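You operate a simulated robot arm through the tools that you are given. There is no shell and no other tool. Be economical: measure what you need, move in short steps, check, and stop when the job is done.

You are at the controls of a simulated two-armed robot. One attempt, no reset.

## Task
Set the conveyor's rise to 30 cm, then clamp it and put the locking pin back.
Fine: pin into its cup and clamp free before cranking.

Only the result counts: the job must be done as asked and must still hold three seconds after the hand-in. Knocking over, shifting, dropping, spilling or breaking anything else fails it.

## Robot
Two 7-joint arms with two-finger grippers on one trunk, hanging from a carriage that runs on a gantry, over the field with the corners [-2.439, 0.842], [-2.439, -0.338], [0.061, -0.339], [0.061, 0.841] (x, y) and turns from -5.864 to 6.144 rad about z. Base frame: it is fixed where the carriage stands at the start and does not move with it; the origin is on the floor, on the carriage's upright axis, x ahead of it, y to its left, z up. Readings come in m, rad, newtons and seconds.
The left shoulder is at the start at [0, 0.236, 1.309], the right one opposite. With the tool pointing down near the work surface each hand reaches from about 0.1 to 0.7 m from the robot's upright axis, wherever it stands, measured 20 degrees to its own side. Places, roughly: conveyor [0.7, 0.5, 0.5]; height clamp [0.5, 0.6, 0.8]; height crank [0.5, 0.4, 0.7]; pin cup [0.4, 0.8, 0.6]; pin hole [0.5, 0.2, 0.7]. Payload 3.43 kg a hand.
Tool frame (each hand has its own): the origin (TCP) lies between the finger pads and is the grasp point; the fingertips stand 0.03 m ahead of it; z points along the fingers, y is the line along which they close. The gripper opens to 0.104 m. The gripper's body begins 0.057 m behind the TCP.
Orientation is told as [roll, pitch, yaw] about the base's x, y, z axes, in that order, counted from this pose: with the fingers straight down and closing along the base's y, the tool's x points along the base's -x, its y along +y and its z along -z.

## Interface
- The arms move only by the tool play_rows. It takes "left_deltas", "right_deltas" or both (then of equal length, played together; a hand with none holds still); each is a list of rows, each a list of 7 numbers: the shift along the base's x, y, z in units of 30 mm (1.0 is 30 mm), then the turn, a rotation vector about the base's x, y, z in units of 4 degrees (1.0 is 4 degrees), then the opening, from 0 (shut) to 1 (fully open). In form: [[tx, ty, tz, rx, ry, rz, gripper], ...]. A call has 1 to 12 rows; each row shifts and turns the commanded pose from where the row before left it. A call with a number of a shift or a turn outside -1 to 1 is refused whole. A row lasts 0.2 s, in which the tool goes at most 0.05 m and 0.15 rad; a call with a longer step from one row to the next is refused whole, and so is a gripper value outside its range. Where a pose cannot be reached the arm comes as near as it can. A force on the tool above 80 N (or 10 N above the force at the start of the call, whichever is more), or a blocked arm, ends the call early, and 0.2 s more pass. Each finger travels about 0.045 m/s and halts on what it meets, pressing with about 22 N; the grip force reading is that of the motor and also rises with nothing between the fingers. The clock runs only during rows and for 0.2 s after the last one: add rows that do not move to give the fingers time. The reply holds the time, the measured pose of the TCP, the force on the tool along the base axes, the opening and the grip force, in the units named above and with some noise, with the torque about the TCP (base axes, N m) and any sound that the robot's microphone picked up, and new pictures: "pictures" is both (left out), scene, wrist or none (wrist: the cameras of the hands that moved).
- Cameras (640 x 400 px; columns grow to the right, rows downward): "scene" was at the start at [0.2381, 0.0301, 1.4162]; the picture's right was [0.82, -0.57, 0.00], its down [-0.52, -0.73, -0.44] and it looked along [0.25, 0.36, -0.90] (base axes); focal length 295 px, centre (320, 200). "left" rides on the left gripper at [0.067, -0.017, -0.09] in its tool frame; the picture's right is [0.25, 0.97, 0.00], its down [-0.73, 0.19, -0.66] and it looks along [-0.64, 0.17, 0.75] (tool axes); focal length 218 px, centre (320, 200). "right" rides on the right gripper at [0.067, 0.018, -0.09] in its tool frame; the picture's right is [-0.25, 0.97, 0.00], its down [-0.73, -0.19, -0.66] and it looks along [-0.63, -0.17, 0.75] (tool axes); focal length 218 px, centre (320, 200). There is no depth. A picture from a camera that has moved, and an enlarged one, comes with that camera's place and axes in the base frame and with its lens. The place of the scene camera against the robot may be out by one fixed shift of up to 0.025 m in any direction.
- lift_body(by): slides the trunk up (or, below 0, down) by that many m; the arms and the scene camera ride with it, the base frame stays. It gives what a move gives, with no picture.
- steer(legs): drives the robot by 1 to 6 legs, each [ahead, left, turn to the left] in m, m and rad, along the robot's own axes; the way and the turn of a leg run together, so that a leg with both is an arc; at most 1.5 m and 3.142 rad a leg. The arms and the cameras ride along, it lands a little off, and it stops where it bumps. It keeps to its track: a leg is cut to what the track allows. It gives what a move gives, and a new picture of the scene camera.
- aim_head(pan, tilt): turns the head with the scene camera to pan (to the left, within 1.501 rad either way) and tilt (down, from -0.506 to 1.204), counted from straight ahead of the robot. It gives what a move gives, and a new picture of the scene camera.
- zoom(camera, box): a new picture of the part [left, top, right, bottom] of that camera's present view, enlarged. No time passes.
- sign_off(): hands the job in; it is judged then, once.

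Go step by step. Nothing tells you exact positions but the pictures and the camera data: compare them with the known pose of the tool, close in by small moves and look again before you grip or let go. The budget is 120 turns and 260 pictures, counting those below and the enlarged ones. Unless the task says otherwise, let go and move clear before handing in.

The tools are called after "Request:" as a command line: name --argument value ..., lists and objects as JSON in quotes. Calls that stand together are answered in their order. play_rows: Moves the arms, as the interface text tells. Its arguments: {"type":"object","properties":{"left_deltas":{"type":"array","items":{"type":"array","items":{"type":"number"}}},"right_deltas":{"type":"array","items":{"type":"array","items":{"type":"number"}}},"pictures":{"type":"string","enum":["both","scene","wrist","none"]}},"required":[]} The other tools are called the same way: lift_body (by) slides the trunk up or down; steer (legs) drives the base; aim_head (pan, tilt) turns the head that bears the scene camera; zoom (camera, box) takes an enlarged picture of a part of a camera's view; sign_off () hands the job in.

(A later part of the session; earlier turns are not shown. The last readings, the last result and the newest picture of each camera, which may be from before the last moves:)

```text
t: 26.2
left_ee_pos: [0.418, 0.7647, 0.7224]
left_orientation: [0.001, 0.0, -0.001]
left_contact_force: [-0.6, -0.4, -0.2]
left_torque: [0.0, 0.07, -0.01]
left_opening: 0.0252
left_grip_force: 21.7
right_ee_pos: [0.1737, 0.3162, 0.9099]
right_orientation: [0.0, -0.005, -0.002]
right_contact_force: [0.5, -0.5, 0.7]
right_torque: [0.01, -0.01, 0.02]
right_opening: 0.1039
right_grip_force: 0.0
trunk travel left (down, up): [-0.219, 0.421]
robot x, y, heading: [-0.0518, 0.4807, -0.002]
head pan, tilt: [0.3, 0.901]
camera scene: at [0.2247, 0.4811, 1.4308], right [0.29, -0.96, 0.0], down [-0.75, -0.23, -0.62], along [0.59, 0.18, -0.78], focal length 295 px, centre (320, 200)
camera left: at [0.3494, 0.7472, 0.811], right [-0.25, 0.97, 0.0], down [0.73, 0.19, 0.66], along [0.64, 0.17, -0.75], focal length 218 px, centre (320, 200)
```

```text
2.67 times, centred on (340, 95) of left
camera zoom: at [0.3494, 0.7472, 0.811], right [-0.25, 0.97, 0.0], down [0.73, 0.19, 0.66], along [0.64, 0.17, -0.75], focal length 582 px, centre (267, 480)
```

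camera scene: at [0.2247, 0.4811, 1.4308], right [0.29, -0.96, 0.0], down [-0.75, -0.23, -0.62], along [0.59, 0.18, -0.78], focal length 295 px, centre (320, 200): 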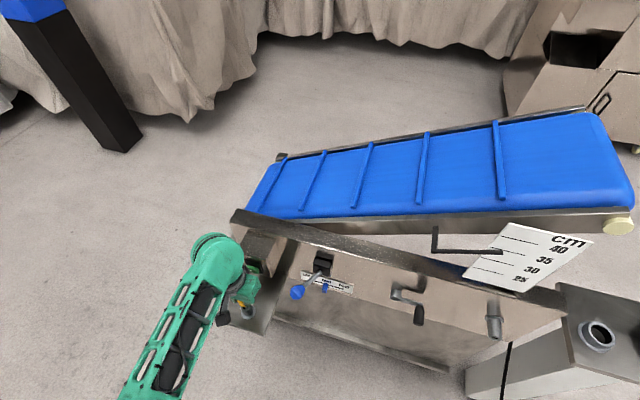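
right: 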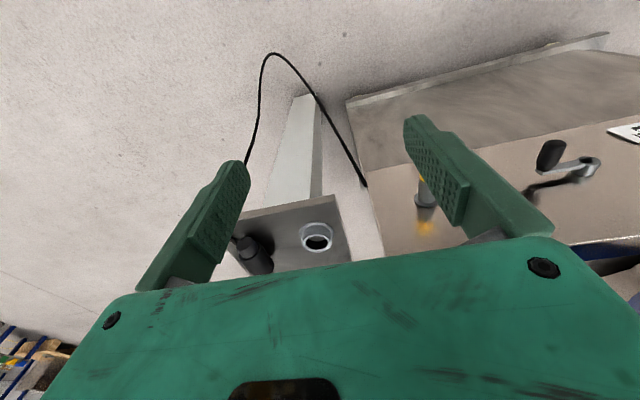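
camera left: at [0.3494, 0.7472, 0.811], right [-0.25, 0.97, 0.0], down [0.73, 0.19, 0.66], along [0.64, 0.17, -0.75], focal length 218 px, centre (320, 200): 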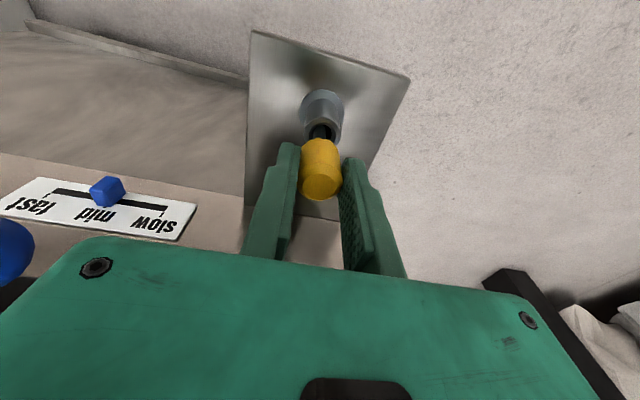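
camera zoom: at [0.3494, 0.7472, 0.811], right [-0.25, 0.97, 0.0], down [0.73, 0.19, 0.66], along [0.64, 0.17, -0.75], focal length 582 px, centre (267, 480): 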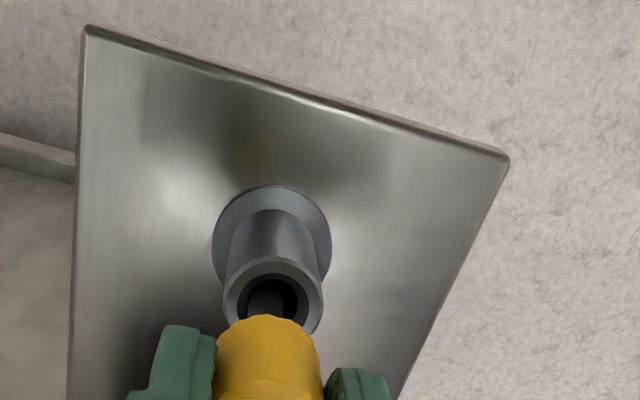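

The shank has entered the cup. I nudge 1.5 mm in +y and lower on until it seats.

Request:
play_rows --left_deltas '[[0, 0.06, -0.2, 0, 0, 0, 0], [0, 0, -0.2, 0, 0, 0, 0], [0, 0, -0.2, 0, 0, 0, 0], [0, 0, 0, 0, 0, 0, 0]]' --pictures "wrist"

Request:
zoom --camera "left" --box '[220, 20, 460, 170]'

```text
t: 27.2
left_ee_pos: [0.4174, 0.7654, 0.7033]
left_orientation: [0.003, 0.0, 0.0]
left_contact_force: [-4.1, 1.0, 1.4]
left_torque: [0.0, 0.21, 0.01]
left_opening: 0.0252
left_grip_force: 22.7
right_ee_pos: [0.1733, 0.3163, 0.9103]
right_orientation: [0.003, -0.005, -0.003]
right_contact_force: [-0.3, 0.1, 0.6]
right_torque: [-0.03, 0.0, 0.06]
right_opening: 0.1043
right_grip_force: 0.1
trunk travel left (down, up): [-0.219, 0.421]
robot x, y, heading: [-0.0471, 0.4783, -0.004]
head pan, tilt: [0.3, 0.901]
camera left: at [0.3494, 0.7492, 0.7933], right [-0.25, 0.97, 0.0], down [0.73, 0.19, 0.66], along [0.64, 0.17, -0.75], focal length 218 px, centre (320, 200)
```

left: 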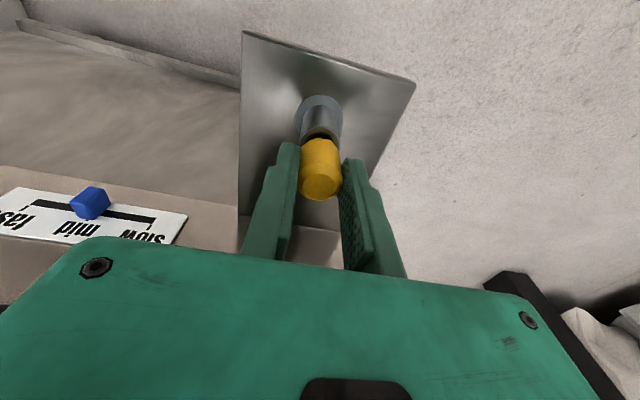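

```text
2.67 times, centred on (340, 95) of left
camera zoom: at [0.3494, 0.7492, 0.7933], right [-0.25, 0.97, 0.0], down [0.73, 0.19, 0.66], along [0.64, 0.17, -0.75], focal length 582 px, centre (267, 480)
```

zoom: 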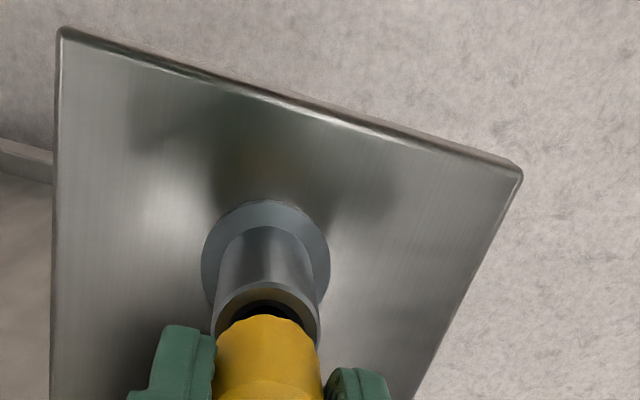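

Request:
play_rows --left_deltas '[[-0.06, 0, -0.1, 0, 0, 0, 0], [0, 0, -0.15, 0, 0, 0, 0], [0, 0, -0.1, 0, 0, 0, 0], [0, 0, 0, 0, 0, 0, 0]]' --pictures "wrist"

Request:
zoom --camera "left" --box '[220, 20, 460, 170]'

```text
t: 28.2
left_ee_pos: [0.4168, 0.7671, 0.6961]
left_orientation: [0.002, -0.004, 0.001]
left_contact_force: [-5.4, -2.7, 16.9]
left_torque: [-0.18, 0.06, -0.02]
left_opening: 0.0253
left_grip_force: 22.0
right_ee_pos: [0.1742, 0.3167, 0.9119]
right_orientation: [0.003, -0.005, -0.004]
right_contact_force: [-0.7, 0.2, 0.1]
right_torque: [-0.02, 0.0, 0.0]
right_opening: 0.104
right_grip_force: 0.1
trunk travel left (down, up): [-0.219, 0.421]
robot x, y, heading: [-0.048, 0.4776, -0.002]
head pan, tilt: [0.3, 0.901]
camera left: at [0.3496, 0.7499, 0.7845], right [-0.25, 0.97, 0.0], down [0.73, 0.19, 0.66], along [0.64, 0.17, -0.75], focal length 218 px, centre (320, 200)
```

left: 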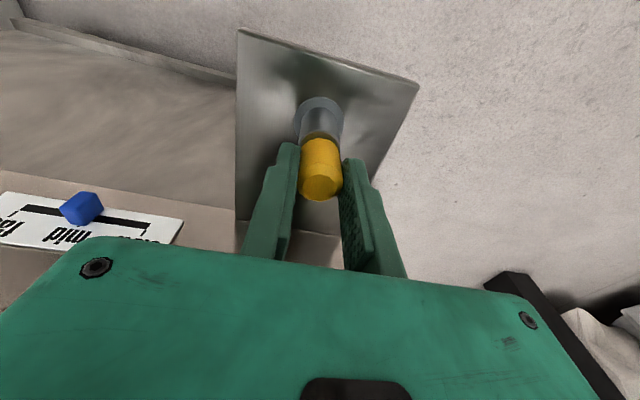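

```text
2.67 times, centred on (340, 95) of left
camera zoom: at [0.3496, 0.7499, 0.7845], right [-0.25, 0.97, 0.0], down [0.73, 0.19, 0.66], along [0.64, 0.17, -0.75], focal length 582 px, centre (267, 480)
```

zoom: 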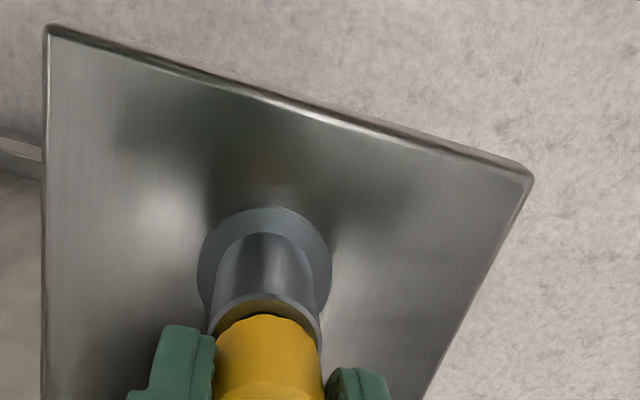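

Seated (17 N upward at z≈0.697). I let go and lift straight off.

Request:
play_rows --left_deltas '[[0, 0, 0.05, 0, 0, 0, 0.6], [0, 0, 0, 0, 0, 0, 0.6], [0, 0, 0, 0, 0, 0, 0.6], [0, 0, 0, 0, 0, 0, 0.6], [0, 0, 0.5, 0, 0, 0, 0.6], [0, 0, 1, 0, 0, 0, 0.6], [0, 0, 1, 0, 0, 0, 0.6], [0, 0, 1, 0, 0, 0, 0.6], [-0.5, 0, 1, 0, 0, 0, 0.6]]'

Request:
zoom --camera "left" --box '[220, 20, 460, 170]'

```text
t: 30.2
left_ee_pos: [0.3991, 0.7683, 0.829]
left_orientation: [0.006, 0.0, -0.002]
left_contact_force: [-1.4, 0.2, -0.4]
left_torque: [-0.01, -0.01, -0.06]
left_opening: 0.0624
left_grip_force: 0.1
right_ee_pos: [0.1723, 0.3174, 0.9102]
right_orientation: [0.003, -0.005, -0.003]
right_contact_force: [-0.9, -0.4, 0.2]
right_torque: [-0.01, 0.01, 0.02]
right_opening: 0.1041
right_grip_force: 0.1
trunk travel left (down, up): [-0.219, 0.421]
robot x, y, heading: [-0.0539, 0.4801, -0.005]
head pan, tilt: [0.3, 0.901]
camera scene: at [0.2243, 0.4813, 1.4306], right [0.29, -0.96, 0.0], down [-0.75, -0.23, -0.62], along [0.59, 0.18, -0.78], focal length 295 px, centre (320, 200)
camera left: at [0.3323, 0.7507, 0.9194], right [-0.25, 0.97, 0.0], down [0.73, 0.19, 0.66], along [0.64, 0.17, -0.75], focal length 218 px, centre (320, 200)
```

scene: 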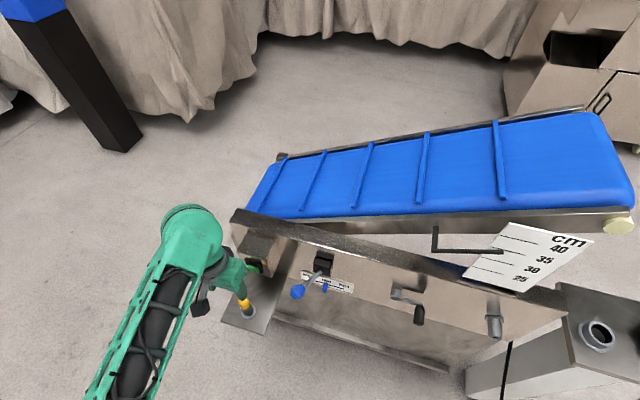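
left: 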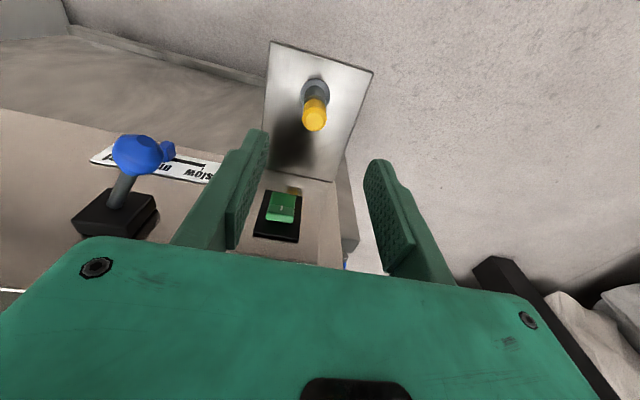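

```text
2.67 times, centred on (340, 95) of left
camera zoom: at [0.3323, 0.7507, 0.9194], right [-0.25, 0.97, 0.0], down [0.73, 0.19, 0.66], along [0.64, 0.17, -0.75], focal length 582 px, centre (267, 480)
```

zoom: 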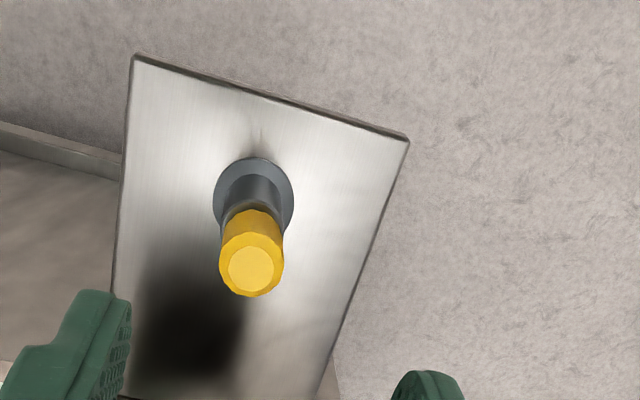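

The pin rests upright in its cup. Next the clamp: I bring the open left hand over the lever ball at about (0.45, 0.628, 0.762).

Request:
play_rows --left_deltas '[[0, -1, 0.3, 0, 0, 0, 1], [0, -1, 0, 0, 0, 0, 1], [0, -1, 0, 0, 0, 0, 1], [0, -1, 0, 0, 0, 0, 1], [0, -0.67, 0, 0, 0, 0, 1], [0.8, 0, 0, 0, 0, 0, 1], [0.8, 0, 0, 0, 0, 0, 1]]' --pictures "both"

Request:
zoom --camera "scene" --box '[230, 230, 390, 330]'

```text
t: 31.8
left_ee_pos: [0.4506, 0.6264, 0.8388]
left_orientation: [0.001, -0.001, -0.001]
left_contact_force: [-0.2, 0.3, -0.2]
left_torque: [0.02, 0.02, 0.0]
left_opening: 0.104
left_grip_force: 0.1
right_ee_pos: [0.1749, 0.3176, 0.9105]
right_orientation: [0.002, -0.007, -0.004]
right_contact_force: [-0.5, 0.1, -0.8]
right_torque: [-0.01, 0.01, 0.01]
right_opening: 0.1041
right_grip_force: 0.0
trunk travel left (down, up): [-0.219, 0.421]
robot x, y, heading: [-0.049, 0.4776, -0.004]
head pan, tilt: [0.3, 0.901]
camera scene: at [0.2252, 0.4811, 1.431], right [0.29, -0.96, 0.0], down [-0.75, -0.23, -0.62], along [0.59, 0.18, -0.78], focal length 295 px, centre (320, 200)
camera left: at [0.3825, 0.6087, 0.9291], right [-0.25, 0.97, 0.0], down [0.73, 0.19, 0.66], along [0.64, 0.17, -0.75], focal length 218 px, centre (320, 200)
```

scene: 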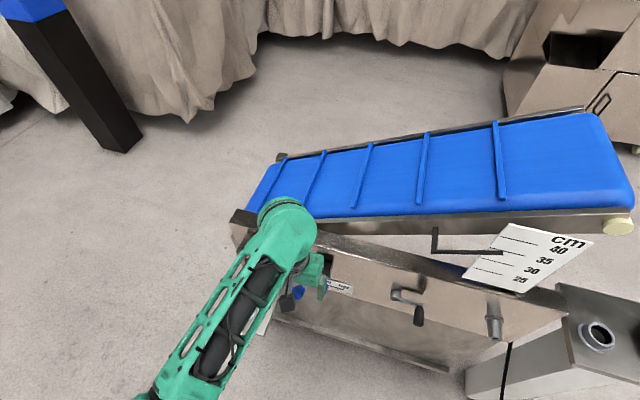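
left: 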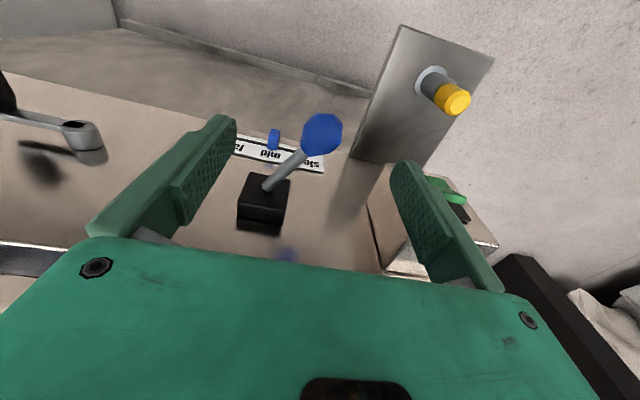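

```text
4.00 times, centred on (310, 280) of scene
camera zoom: at [0.2252, 0.4811, 1.431], right [0.29, -0.96, 0.0], down [-0.75, -0.23, -0.62], along [0.59, 0.18, -0.78], focal length 1182 px, centre (360, -120)
```

zoom: 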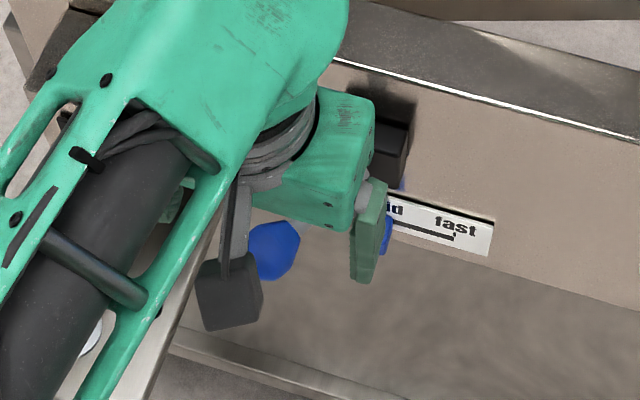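

Request:
play_rows --left_deltas '[[0.15, 0.1, -0.8, 0, 0, 0, 1], [0, 0, -0.8, 0, 0, 0, 1], [0, 0, -0.8, 0, 0, 0, 1], [0, 0, 0, 0, 0, 0, 0.5], [0, 0, 0, 0, 0, 0, 0.2], [0, 0, 0, 0, 0, 0, 0.1], [0, 0, 0, 0, 0, 0, 0], [0, 0, 0, 0, 0, 0, 0], [0, 0, 0, 0, 0, 0, 0], [0, 0, 0, 0, 0, 0, 0]]' --pictures "wrist"

```text
t: 34.0
left_ee_pos: [0.4533, 0.6305, 0.7686]
left_orientation: [0.002, 0.001, 0.0]
left_contact_force: [0.3, 0.3, -1.6]
left_torque: [0.03, -0.2, -0.06]
left_opening: 0.032
left_grip_force: 44.8
right_ee_pos: [0.1726, 0.3163, 0.91]
right_orientation: [0.0, -0.006, -0.004]
right_contact_force: [0.1, 0.6, 0.5]
right_torque: [0.01, 0.02, -0.01]
right_opening: 0.1042
right_grip_force: 0.1
trunk travel left (down, up): [-0.219, 0.421]
robot x, y, heading: [-0.0487, 0.4812, -0.004]
head pan, tilt: [0.3, 0.901]
camera left: at [0.3855, 0.6127, 0.8573], right [-0.25, 0.97, 0.0], down [0.73, 0.19, 0.66], along [0.64, 0.17, -0.75], focal length 218 px, centre (320, 200)
```

left: 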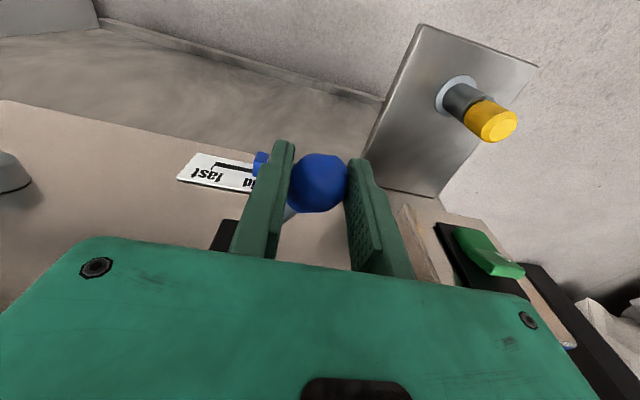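

Ball gripped. I probe which way the lever gives, first -y by 6 mm.

Request:
play_rows --left_deltas '[[0, -0.1, 0, 0, 0, 0, 0], [0, -0.1, 0, 0, 0, 0, 0], [0, 0, 0, 0, 0, 0, 0]]' --pictures "none"

Request:
play_rows --left_deltas '[[0, 0.1, 0.0, 0, 0, 0, 0], [0, 0.1, 0.0, 0, 0, 0, 0], [0, 0, 0.1, 0, 0, 0, 0], [0, 0, 0.1, 0, 0, 0, 0], [0, 0, 0, 0, 0, 0, 0]]' --pictures "none"

Request:
play_rows --left_deltas '[[0, 0, -0.1, 0, 0, 0, 0], [0, 0, -0.1, 0, 0, 0, 0], [0, 0, -0.1, 0, 0, 0, 0], [0, 0, -0.1, 0, 0, 0, 0], [0, 0, 0, 0, 0, 0, 0]]' --pictures "wrist"

```text
t: 34.8
left_ee_pos: [0.4514, 0.6268, 0.7683]
left_orientation: [0.005, 0.0, -0.001]
left_contact_force: [-12.5, 9.0, 12.2]
left_torque: [-0.02, 0.42, -0.05]
left_opening: 0.0314
left_grip_force: 44.8
right_ee_pos: [0.1717, 0.3185, 0.9101]
right_orientation: [0.003, -0.005, -0.004]
right_contact_force: [0.0, -0.2, -0.8]
right_torque: [0.03, 0.02, 0.01]
right_opening: 0.1041
right_grip_force: 0.1
trunk travel left (down, up): [-0.219, 0.421]
robot x, y, heading: [-0.0456, 0.4833, 0.002]
head pan, tilt: [0.3, 0.901]
```

```text
t: 36.0
left_ee_pos: [0.4508, 0.6269, 0.7695]
left_orientation: [0.0, 0.006, 0.001]
left_contact_force: [7.5, -8.9, -24.1]
left_torque: [0.0, 0.18, -0.39]
left_opening: 0.032
left_grip_force: 44.8
right_ee_pos: [0.1742, 0.3144, 0.9106]
right_orientation: [0.0, -0.006, -0.004]
right_contact_force: [-0.3, -0.5, 0.0]
right_torque: [-0.01, 0.0, 0.0]
right_opening: 0.1039
right_grip_force: 0.0
trunk travel left (down, up): [-0.219, 0.421]
robot x, y, heading: [-0.0549, 0.4778, -0.001]
head pan, tilt: [0.3, 0.901]
```

```text
t: 37.2
left_ee_pos: [0.4556, 0.6309, 0.7643]
left_orientation: [0.002, -0.008, 0.001]
left_contact_force: [-12.5, -2.9, 30.8]
left_torque: [-0.03, -0.28, -0.55]
left_opening: 0.0323
left_grip_force: 45.0
right_ee_pos: [0.1739, 0.3176, 0.9106]
right_orientation: [0.002, -0.005, -0.004]
right_contact_force: [0.9, -0.2, -0.3]
right_torque: [-0.02, 0.0, -0.03]
right_opening: 0.1041
right_grip_force: 0.2
trunk travel left (down, up): [-0.219, 0.421]
robot x, y, heading: [-0.0513, 0.4802, -0.003]
head pan, tilt: [0.3, 0.901]
camera left: at [0.3878, 0.6128, 0.8536], right [-0.25, 0.97, 0.0], down [0.72, 0.19, 0.66], along [0.64, 0.17, -0.75], focal length 218 px, centre (320, 200)
```

left: 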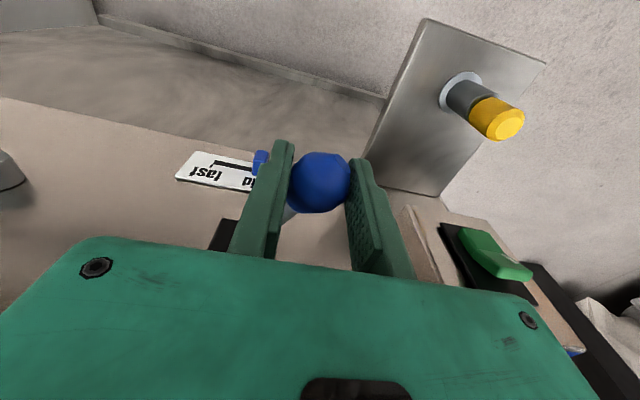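

The lever is stiff in z but gives in -y along an arc, so it hinges left‑right. I swing it to the middle.

Request:
play_rows --left_deltas '[[-0.1, -0.2, 0.2, 0, 0, 0, 0], [-0.1, -0.25, 0, 0, 0, 0, 0], [-0.05, -0.25, 0, 0, 0, 0, 0], [-0.05, -0.3, 0, 0, 0, 0, 0], [0, -0.3, 0, 0, 0, 0, 0], [0, 0, 0, 0, 0, 0, 0]]'

```text
t: 38.6
left_ee_pos: [0.4411, 0.5919, 0.7649]
left_orientation: [0.004, 0.006, -0.002]
left_contact_force: [-3.1, 5.4, -9.5]
left_torque: [0.13, 0.49, 0.42]
left_opening: 0.0312
left_grip_force: 44.8
right_ee_pos: [0.1717, 0.3186, 0.9105]
right_orientation: [0.004, -0.007, -0.002]
right_contact_force: [-0.8, -0.4, 1.1]
right_torque: [0.04, 0.01, -0.01]
right_opening: 0.1042
right_grip_force: 0.2
trunk travel left (down, up): [-0.219, 0.421]
robot x, y, heading: [-0.0513, 0.4833, -0.002]
head pan, tilt: [0.3, 0.901]
camera scene: at [0.2239, 0.4819, 1.4304], right [0.29, -0.96, 0.0], down [-0.75, -0.23, -0.62], along [0.59, 0.18, -0.78], focal length 295 px, centre (320, 200)
camera left: at [0.3743, 0.5748, 0.8542], right [-0.25, 0.97, 0.01], down [0.73, 0.19, 0.65], along [0.63, 0.17, -0.76], focal length 218 px, centre (320, 200)
```

scene: 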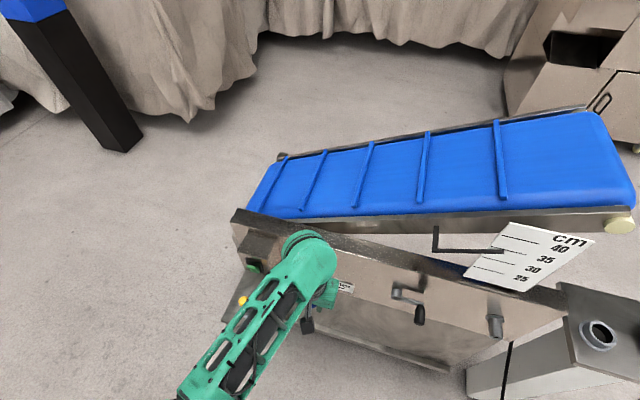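
left: 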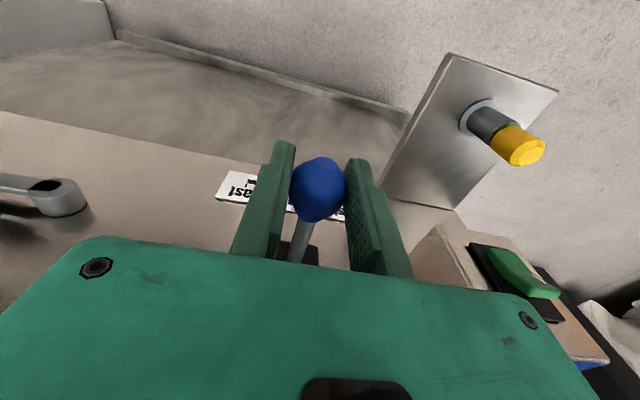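

It moves freely. Continuing along the arc to the right side.

Request:
play_rows --left_deltas '[[0, -0.3, -0.1, 0, 0, 0, 0], [0.05, -0.3, 0, 0, 0, 0, 0], [0.1, -0.3, 0, 0, 0, 0, 0], [0.12, -0.3, 0, 0, 0, 0, 0], [0, 0, 0, 0, 0, 0, 0]]'

```text
t: 39.8
left_ee_pos: [0.4528, 0.5561, 0.7654]
left_orientation: [0.002, 0.0, -0.001]
left_contact_force: [-3.7, 5.7, 6.1]
left_torque: [-0.01, -0.08, 0.65]
left_opening: 0.0316
left_grip_force: 44.8
right_ee_pos: [0.1728, 0.3176, 0.9097]
right_orientation: [0.003, -0.007, -0.005]
right_contact_force: [-0.5, 0.1, -0.8]
right_torque: [0.0, 0.05, 0.0]
right_opening: 0.1042
right_grip_force: 0.1
trunk travel left (down, up): [-0.219, 0.421]
robot x, y, heading: [-0.0475, 0.4793, -0.003]
head pan, tilt: [0.3, 0.901]
camera scene: at [0.2245, 0.482, 1.4309], right [0.29, -0.96, 0.0], down [-0.75, -0.23, -0.62], along [0.59, 0.18, -0.78], focal length 295 px, centre (320, 200)
camera left: at [0.3849, 0.539, 0.8543], right [-0.25, 0.97, 0.0], down [0.73, 0.19, 0.66], along [0.64, 0.17, -0.75], focal length 218 px, centre (320, 200)
```

scene: 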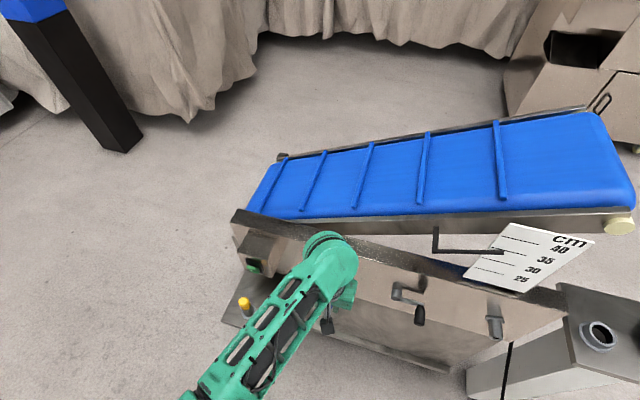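
left: 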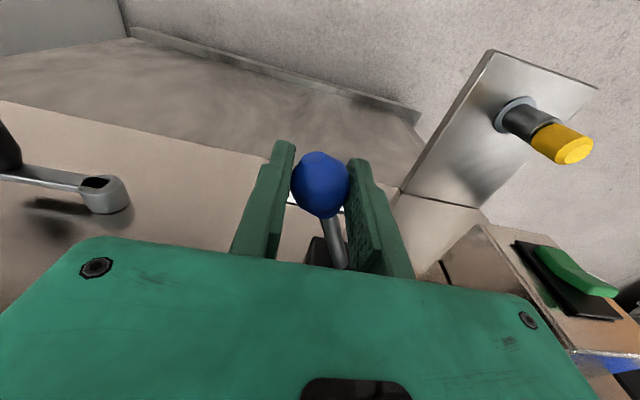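

Request:
play_rows --left_deltas '[[0.15, -0.3, 0, 0, 0, 0, 0], [0.18, -0.3, 0, 0, 0, 0, 0], [0.2, -0.25, 0, 0, 0, 0, 0], [0, 0, 0, 0, 0, 0, 0]]' --pictures "wrist"

```text
t: 40.8
left_ee_pos: [0.4616, 0.5525, 0.7581]
left_orientation: [0.031, 0.012, 0.002]
left_contact_force: [-24.5, 57.8, 11.4]
left_torque: [-0.04, 0.31, 1.09]
left_opening: 0.0325
left_grip_force: 45.2
right_ee_pos: [0.1689, 0.3314, 0.9082]
right_orientation: [0.01, -0.002, -0.004]
right_contact_force: [1.2, 0.1, 0.5]
right_torque: [0.04, 0.03, 0.03]
right_opening: 0.1039
right_grip_force: 0.1
trunk travel left (down, up): [-0.219, 0.421]
robot x, y, heading: [-0.0453, 0.48, -0.005]
head pan, tilt: [0.3, 0.901]
camera left: at [0.3951, 0.5323, 0.8484], right [-0.25, 0.97, 0.03], down [0.74, 0.17, 0.65], along [0.63, 0.19, -0.76], focal length 218 px, centre (320, 200)
```

left: 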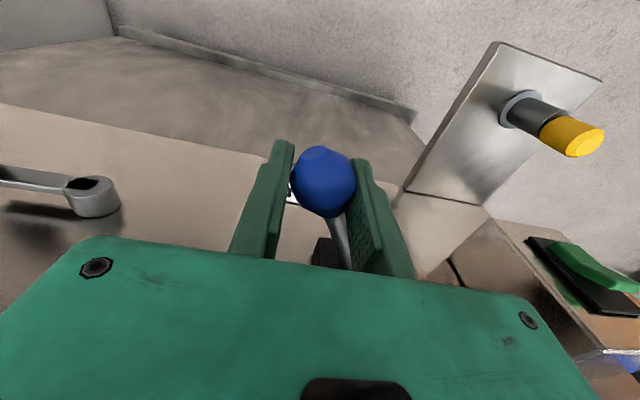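

End stop reached on the right side. I relax the push, open and rise clear.

Request:
play_rows --left_deltas '[[-0.3, 0.65, 0, 0, 0, 0, 0], [0, 0, 0, 0, 0, 0, 0.3], [0, 0, 0, 0, 0, 0, 0.7], [0, 0, 0, 0, 0, 0, 0.8], [0, 0, 0, 0, 0, 0, 0.8], [0, 0, 1, 0, 0, 0, 0.8], [0, 0, 1, 0, 0, 0, 0.8], [0, 0, 1, 0, 0, 0, 0.8], [-1, 0, 0, 0, 0, 0, 0.8], [-1, 0, 0, 0, 0, 0, 0.8]]'

Request:
zoom --camera "left" --box '[180, 50, 420, 250]'

```text
t: 43.0
left_ee_pos: [0.3995, 0.5474, 0.8534]
left_orientation: [0.001, 0.0, -0.001]
left_contact_force: [-0.8, 0.2, 0.1]
left_torque: [-0.02, -0.02, -0.03]
left_opening: 0.0832
left_grip_force: 0.0
right_ee_pos: [0.1726, 0.317, 0.9088]
right_orientation: [0.001, -0.006, -0.005]
right_contact_force: [-0.3, 0.1, -0.1]
right_torque: [0.0, 0.0, -0.01]
right_opening: 0.1038
right_grip_force: 0.0
trunk travel left (down, up): [-0.219, 0.421]
robot x, y, heading: [-0.0462, 0.4824, -0.005]
head pan, tilt: [0.3, 0.901]
camera scene: at [0.2243, 0.4813, 1.4307], right [0.29, -0.96, 0.0], down [-0.75, -0.23, -0.62], along [0.59, 0.18, -0.78], focal length 295 px, centre (320, 200)
camera left: at [0.3312, 0.5307, 0.9427], right [-0.25, 0.97, 0.0], down [0.73, 0.19, 0.66], along [0.64, 0.17, -0.75], focal length 218 px, centre (320, 200)
```

scene: 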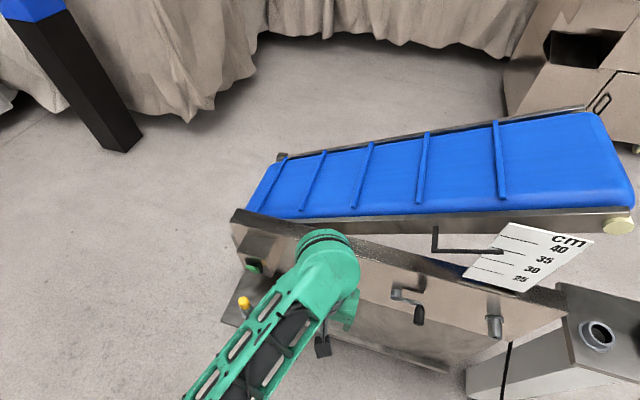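
left: 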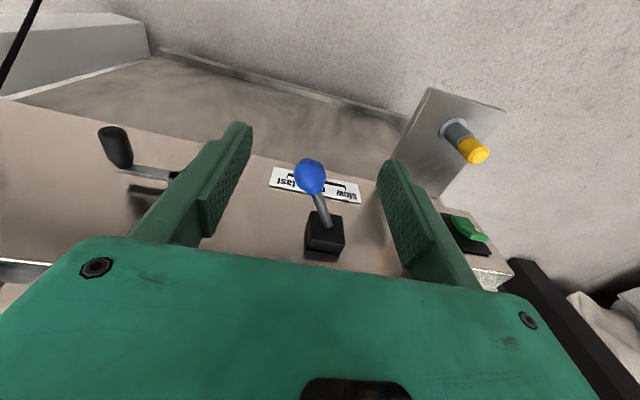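

```text
2.00 times, centred on (300, 150) of left
camera zoom: at [0.3312, 0.5307, 0.9427], right [-0.25, 0.97, 0.0], down [0.73, 0.19, 0.66], along [0.64, 0.17, -0.75], focal length 436 px, centre (360, 300)
```

zoom: 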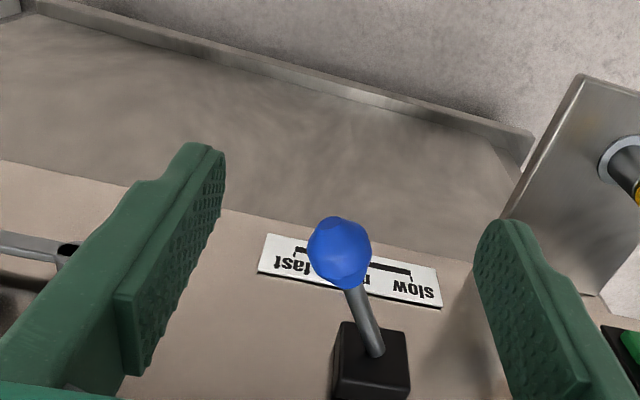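

The lever now points right, at its stop. Next the crank: handle around (0.48–0.52, 0.345, 0.722), hub (0.54, 0.405, 0.715). I level the left hand again on the way there.

Request:
play_rows --left_deltas '[[-1, -0.5, 0, 0, -1, 0, 0.8], [-1, -1, 0, 0, -1, 0, 0.8], [-0.3, -1, 0, 0, -1, 0, 0.8], [0, -1, 0, 0, -1, 0, 0.8], [0, -1, 0, 0, -1, 0, 0.8], [0, -1, 0, 0, -1, 0, 0.8], [0, -1, 0, 0, -1, 0, 0.8], [0, -0.3, 0, 0, -1, 0, 0.8], [0, 0, 0, 0, -1, 0, 0.8], [0, 0, 0, 0, -1, 0, 0.8], [0, 0, 0, 0, -1, 0, 0.8], [0, 0, 0, 0, -1, 0, 0.8]]' --pictures "none"

Request:
play_rows --left_deltas '[[0, 0, -0.5, 0, -1, 0, 0.8], [0, 0, -0.5, 0, -1, 0, 0.8], [0, 0, -0.5, 0, -1, 0, 0.8], [0, 0, -0.5, 0, -1, 0, 0.8], [0, 0, -0.5, 0, -1, 0, 0.8], [0, 0, -0.5, 0, -1, 0, 0.8], [0, 0, -0.5, 0, -1, 0, 0.8], [0, 0, -0.5, 0, -1, 0, 0.8], [0, 0, -0.3, 0, -1, 0, 0.8], [0, 0, 0, 0, -1, 0, 0.8], [0, 0, 0, 0, -0.5, 0, 0.8]]'

```text
t: 44.6
left_ee_pos: [0.338, 0.3636, 0.857]
left_orientation: [0.0, -0.481, 0.017]
left_contact_force: [-0.2, 0.1, -0.3]
left_torque: [-0.03, 0.01, 0.02]
left_opening: 0.0834
left_grip_force: 0.0
right_ee_pos: [0.1723, 0.3097, 0.9059]
right_orientation: [-0.025, 0.004, -0.008]
right_contact_force: [0.5, 0.0, -1.4]
right_torque: [-0.02, -0.02, 0.02]
right_opening: 0.104
right_grip_force: 0.1
trunk travel left (down, up): [-0.219, 0.421]
robot x, y, heading: [-0.0491, 0.4817, -0.006]
head pan, tilt: [0.3, 0.901]
stopped in row 8 (right hand): the force on the tool passed its limit (the readings are from after the stop); the commanded pose is now the measured one
```

```text
t: 45.3
left_ee_pos: [0.3535, 0.366, 0.8547]
left_orientation: [-0.059, -0.642, 0.082]
left_contact_force: [-0.4, 0.4, 0.6]
left_torque: [0.02, 0.0, -0.03]
left_opening: 0.0831
left_grip_force: 0.1
right_ee_pos: [0.159, 0.3057, 0.8895]
right_orientation: [-0.046, 0.053, -0.001]
right_contact_force: [0.1, -1.3, -0.5]
right_torque: [0.07, 0.01, -0.01]
right_opening: 0.104
right_grip_force: 0.1
trunk travel left (down, up): [-0.219, 0.421]
robot x, y, heading: [-0.052, 0.4837, -0.006]
head pan, tilt: [0.3, 0.901]
stopped in row 3 (right hand): the force on the tool passed its limit (the readings are from after the stop); the commanded pose is now the measured one
camera scene: at [0.2247, 0.4813, 1.4308], right [0.29, -0.96, 0.0], down [-0.75, -0.23, -0.62], along [0.59, 0.18, -0.78], focal length 295 px, centre (320, 200)
camera left: at [0.2472, 0.3458, 0.886], right [-0.25, 0.95, -0.2], down [0.18, 0.24, 0.95], along [0.95, 0.2, -0.23], focal length 218 px, centre (320, 200)
```

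scene: 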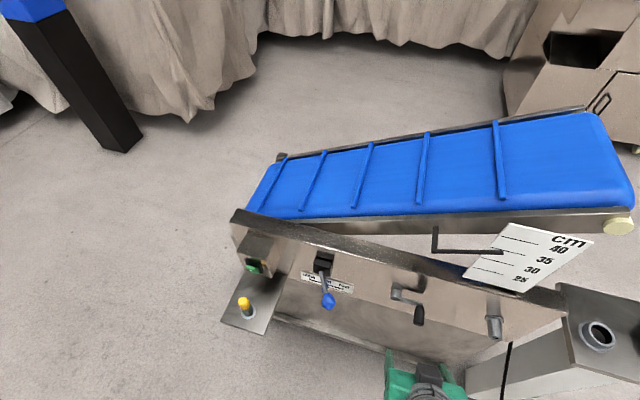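
left: 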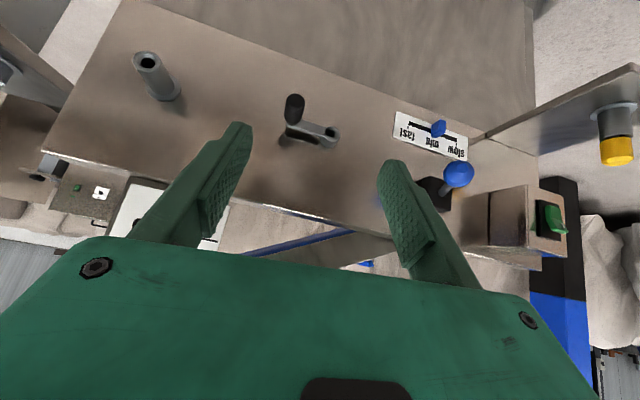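

The left forearm bumped the right hand. I move the right hand off to the right and look.

Request:
play_rows --right_deltas '[[0.3, -1, 0, 0, 0, 0, 1], [0.3, -1, 0, 0, 0, 0, 1], [0.3, -1, 0, 0, 0, 0, 1], [0.3, -1, 0.3, 0, 0, 0, 1], [0, -1, 0.3, 0, 0, 0, 1], [0, -1, 0.3, 0, 0, 0, 1], [0, -1, 0.3, 0, 0, 0, 1], [0, -1, 0.3, 0, 0, 0, 1], [0, -1, 0.3, 0, 0, 0, 1]]' --pictures "scene"

```text
t: 47.3
left_ee_pos: [0.3542, 0.3648, 0.8534]
left_orientation: [-0.061, -0.643, 0.081]
left_contact_force: [-0.6, -0.4, -0.7]
left_torque: [0.01, 0.01, 0.02]
left_opening: 0.0831
left_grip_force: 0.0
right_ee_pos: [0.1975, 0.0333, 0.9431]
right_orientation: [-0.049, 0.052, -0.001]
right_contact_force: [0.0, -1.0, 0.4]
right_torque: [-0.02, 0.0, -0.02]
right_opening: 0.1037
right_grip_force: 0.2
trunk travel left (down, up): [-0.219, 0.421]
robot x, y, heading: [-0.0482, 0.4783, -0.007]
head pan, tilt: [0.3, 0.901]
camera scene: at [0.225, 0.4808, 1.4309], right [0.29, -0.96, 0.0], down [-0.75, -0.23, -0.62], along [0.59, 0.18, -0.78], focal length 295 px, centre (320, 200)
```

scene: 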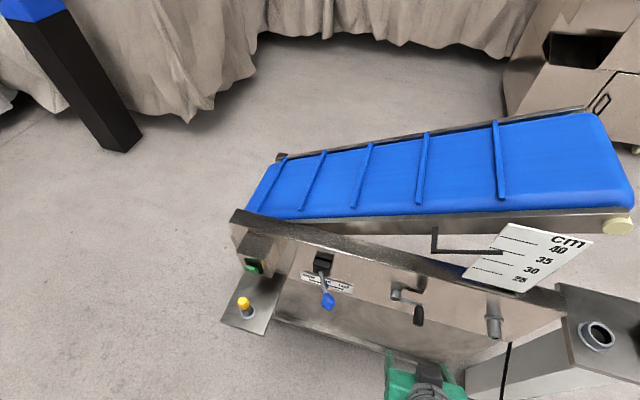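

Request:
play_rows --left_deltas '[[0, -0.2, 0, 0.2, -1, 0, 0.8], [0, -0.2, 0, 0.2, -1, 0, 0.8], [0, -0.2, 0, 0.2, -1, 0, 0.8], [0, -0.17, 0, 0.2, -1, 0, 0.8], [0, 0, -0.5, 0.1, -1, 0, 0.8], [0, 0, -0.5, 0, -1, 0, 0.8], [0, 0, -0.5, 0, -1, 0, 0.8], [0, 0, -0.5, 0, -1, 0, 0.8], [0, 0, -0.5, 0, -1, 0, 0.8], [0.3, 0, -0.6, 0, -1, 0, 0.8], [0.3, 0, -0.6, 0, -1, 0, 0.8], [0.3, 0, -0.6, 0, -1, 0, 0.8]]' --pictures "none"

Request:
play_rows --left_deltas '[[0.3, 0, 0, 0, -1, 0, 0.8], [0.3, 0, 0, 0, -0.3, 0, 0.8], [0, 0, 0, 0, 0, 0, 0.8]]'

Request:
zoom --camera "scene" --box '[350, 260, 510, 360]'

```text
t: 49.9
left_ee_pos: [0.3816, 0.3426, 0.7253]
left_orientation: [-0.223, -1.483, 0.255]
left_contact_force: [-0.2, -0.3, 0.4]
left_torque: [0.01, 0.04, 0.03]
left_opening: 0.0832
left_grip_force: 0.0
right_ee_pos: [0.1973, 0.0341, 0.9426]
right_orientation: [-0.048, 0.05, 0.001]
right_contact_force: [-0.4, -0.4, 0.3]
right_torque: [-0.01, 0.0, 0.01]
right_opening: 0.1041
right_grip_force: 0.0
trunk travel left (down, up): [-0.219, 0.421]
robot x, y, heading: [-0.0484, 0.4831, -0.003]
head pan, tilt: [0.3, 0.901]
```

```text
t: 50.7
left_ee_pos: [0.398, 0.3427, 0.7238]
left_orientation: [-1.735, -1.55, 1.766]
left_contact_force: [1.2, 0.3, 0.3]
left_torque: [0.01, -0.01, 0.02]
left_opening: 0.0834
left_grip_force: 0.2
right_ee_pos: [0.1954, 0.0345, 0.9419]
right_orientation: [-0.049, 0.048, 0.0]
right_contact_force: [-0.7, 0.4, 0.0]
right_torque: [0.01, 0.03, 0.02]
right_opening: 0.1039
right_grip_force: 0.0
trunk travel left (down, up): [-0.219, 0.421]
robot x, y, heading: [-0.0547, 0.481, -0.002]
head pan, tilt: [0.3, 0.901]
camera scene: at [0.2246, 0.4813, 1.4308], right [0.29, -0.96, 0.0], down [-0.75, -0.23, -0.62], along [0.59, 0.18, -0.78], focal length 295 px, centre (320, 200)
camera left: at [0.3096, 0.3219, 0.657], right [-0.03, 0.96, -0.27], down [-0.67, 0.18, 0.72], along [0.75, 0.2, 0.63], focal length 218 px, centre (320, 200)
```

scene: 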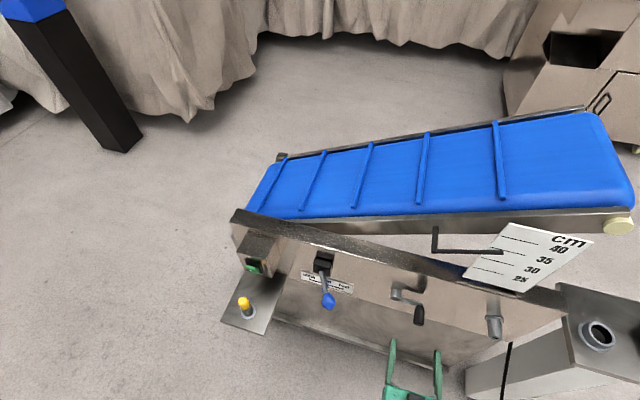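
left: 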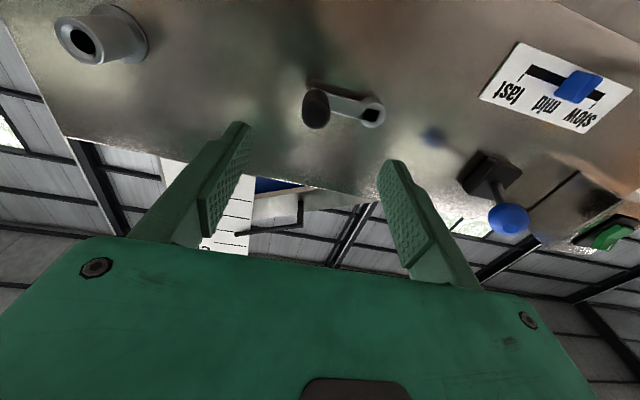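

```text
4.00 times, centred on (430, 310) of scene
camera zoom: at [0.2246, 0.4813, 1.4308], right [0.29, -0.96, 0.0], down [-0.75, -0.23, -0.62], along [0.59, 0.18, -0.78], focal length 1182 px, centre (-120, -240)
```

zoom: 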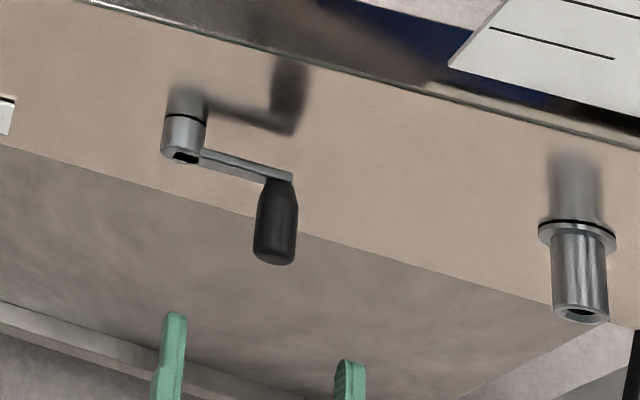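

The handle end is at (0.48, 0.341, 0.711) and the hub at (0.52, 0.395, 0.712), radius ≈ 54 mm. I narrow the gripper, slide over the handle and close.

Request:
play_rows --left_deltas '[[0.3, -0.06, -0.43, 0, 0, -0.4, 0.45], [0.3, 0, 0, 0, 0, 0, 0.45], [0.4, 0, 0, 0, 0, 0, 0.45], [0.5, 0, 0, 0, 0, 0, 0.45], [0.5, 0, 0, 0, 0, 0, 0.45], [0.5, 0, 0, 0, 0, 0, 0.45], [0, 0, 0, 0, 0, 0, 0.45]]'

Request:
zoom --camera "scene" --box '[350, 260, 510, 360]'

```text
t: 52.3
left_ee_pos: [0.4733, 0.3416, 0.7126]
left_orientation: [-1.675, -1.55, 1.681]
left_contact_force: [-0.8, 0.1, 0.2]
left_torque: [-0.02, 0.02, 0.02]
left_opening: 0.0467
left_grip_force: 0.1
right_ee_pos: [0.1973, 0.0341, 0.9417]
right_orientation: [-0.048, 0.051, 0.002]
right_contact_force: [0.0, -0.5, -0.2]
right_torque: [0.04, 0.0, 0.03]
right_opening: 0.1041
right_grip_force: 0.1
trunk travel left (down, up): [-0.219, 0.421]
robot x, y, heading: [-0.0494, 0.4822, 0.001]
head pan, tilt: [0.3, 0.901]
camera scene: at [0.2244, 0.4813, 1.4307], right [0.29, -0.96, 0.0], down [-0.75, -0.23, -0.62], along [0.59, 0.18, -0.78], focal length 295 px, centre (320, 200)
camera left: at [0.3834, 0.3231, 0.6449], right [0.0, 0.96, -0.27], down [-0.66, 0.2, 0.72], along [0.75, 0.18, 0.63], focal length 218 px, centre (320, 200)
```

scene: 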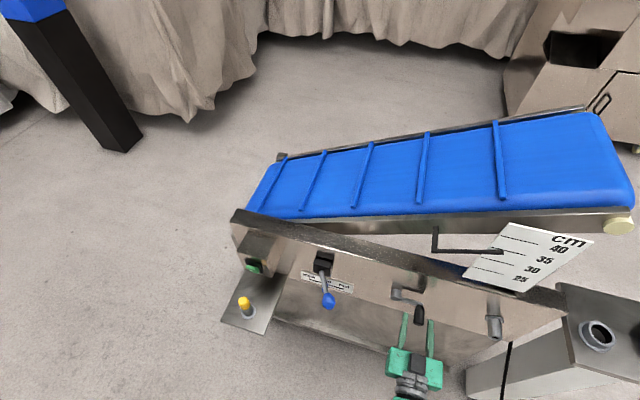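
left: 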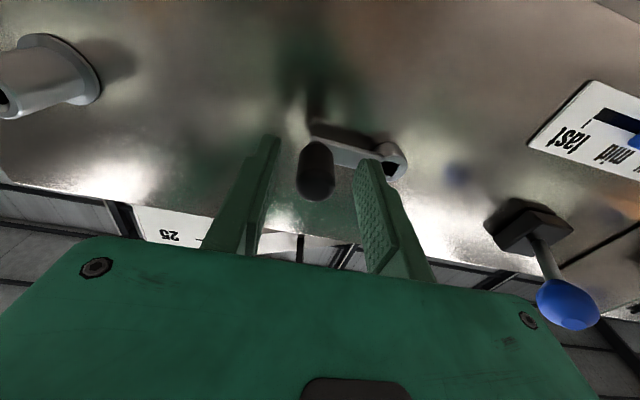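

```text
4.00 times, centred on (430, 310) of scene
camera zoom: at [0.2244, 0.4813, 1.4307], right [0.29, -0.96, 0.0], down [-0.75, -0.23, -0.62], along [0.59, 0.18, -0.78], focal length 1182 px, centre (-120, -240)
```

zoom: 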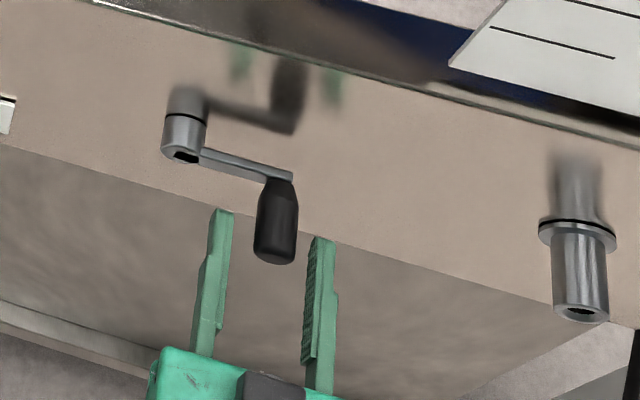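

Request:
play_rows --left_deltas '[[0.25, 0, 0, 0, 0, 0, 0.45], [0, 0, 0, 0, 0, 0, 0], [0, 0, 0, 0, 0, 0, 0], [0, 0, 0, 0, 0, 0, 0], [0, 0, 0, 0, 0, 0, 0]]' --pictures "wrist"

Request:
zoom --camera "scene" --box '[420, 200, 580, 300]'

```text
t: 53.5
left_ee_pos: [0.481, 0.342, 0.7125]
left_orientation: [-1.691, -1.551, 1.695]
left_contact_force: [0.2, 0.5, -1.2]
left_torque: [0.03, 0.0, -0.01]
left_opening: 0.0229
left_grip_force: 44.9
right_ee_pos: [0.1969, 0.0342, 0.9408]
right_orientation: [-0.048, 0.051, 0.0]
right_contact_force: [-0.8, 0.1, 1.3]
right_torque: [-0.03, 0.0, 0.0]
right_opening: 0.1038
right_grip_force: 0.0
trunk travel left (down, up): [-0.219, 0.421]
robot x, y, heading: [-0.0546, 0.4799, -0.006]
head pan, tilt: [0.3, 0.901]
camera left: at [0.3914, 0.3223, 0.645], right [0.0, 0.96, -0.27], down [-0.66, 0.2, 0.72], along [0.75, 0.18, 0.63], focal length 218 px, centre (320, 200)
```

left: 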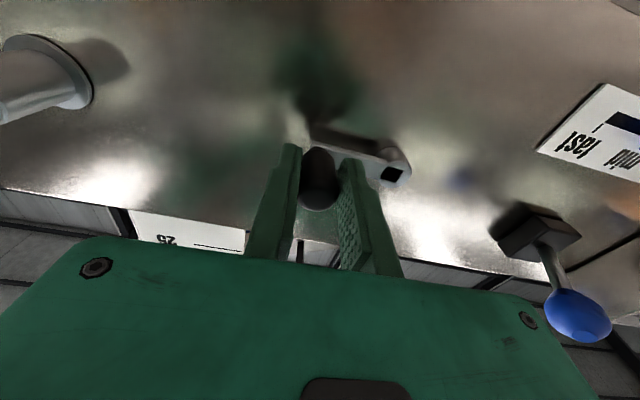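

```text
4.00 times, centred on (500, 250) of scene
camera zoom: at [0.2248, 0.4813, 1.4308], right [0.29, -0.96, 0.0], down [-0.75, -0.23, -0.62], along [0.59, 0.18, -0.78], focal length 1182 px, centre (-400, 0)
```

zoom: 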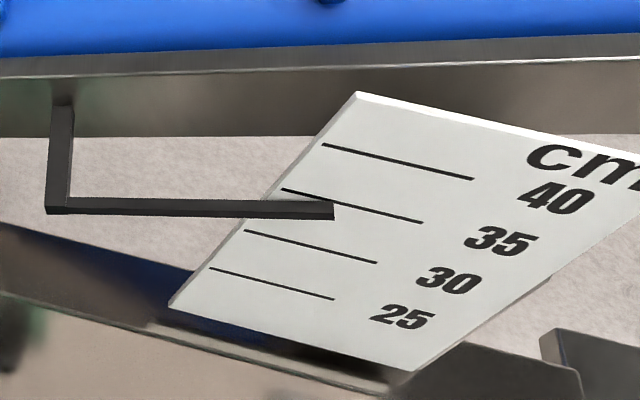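

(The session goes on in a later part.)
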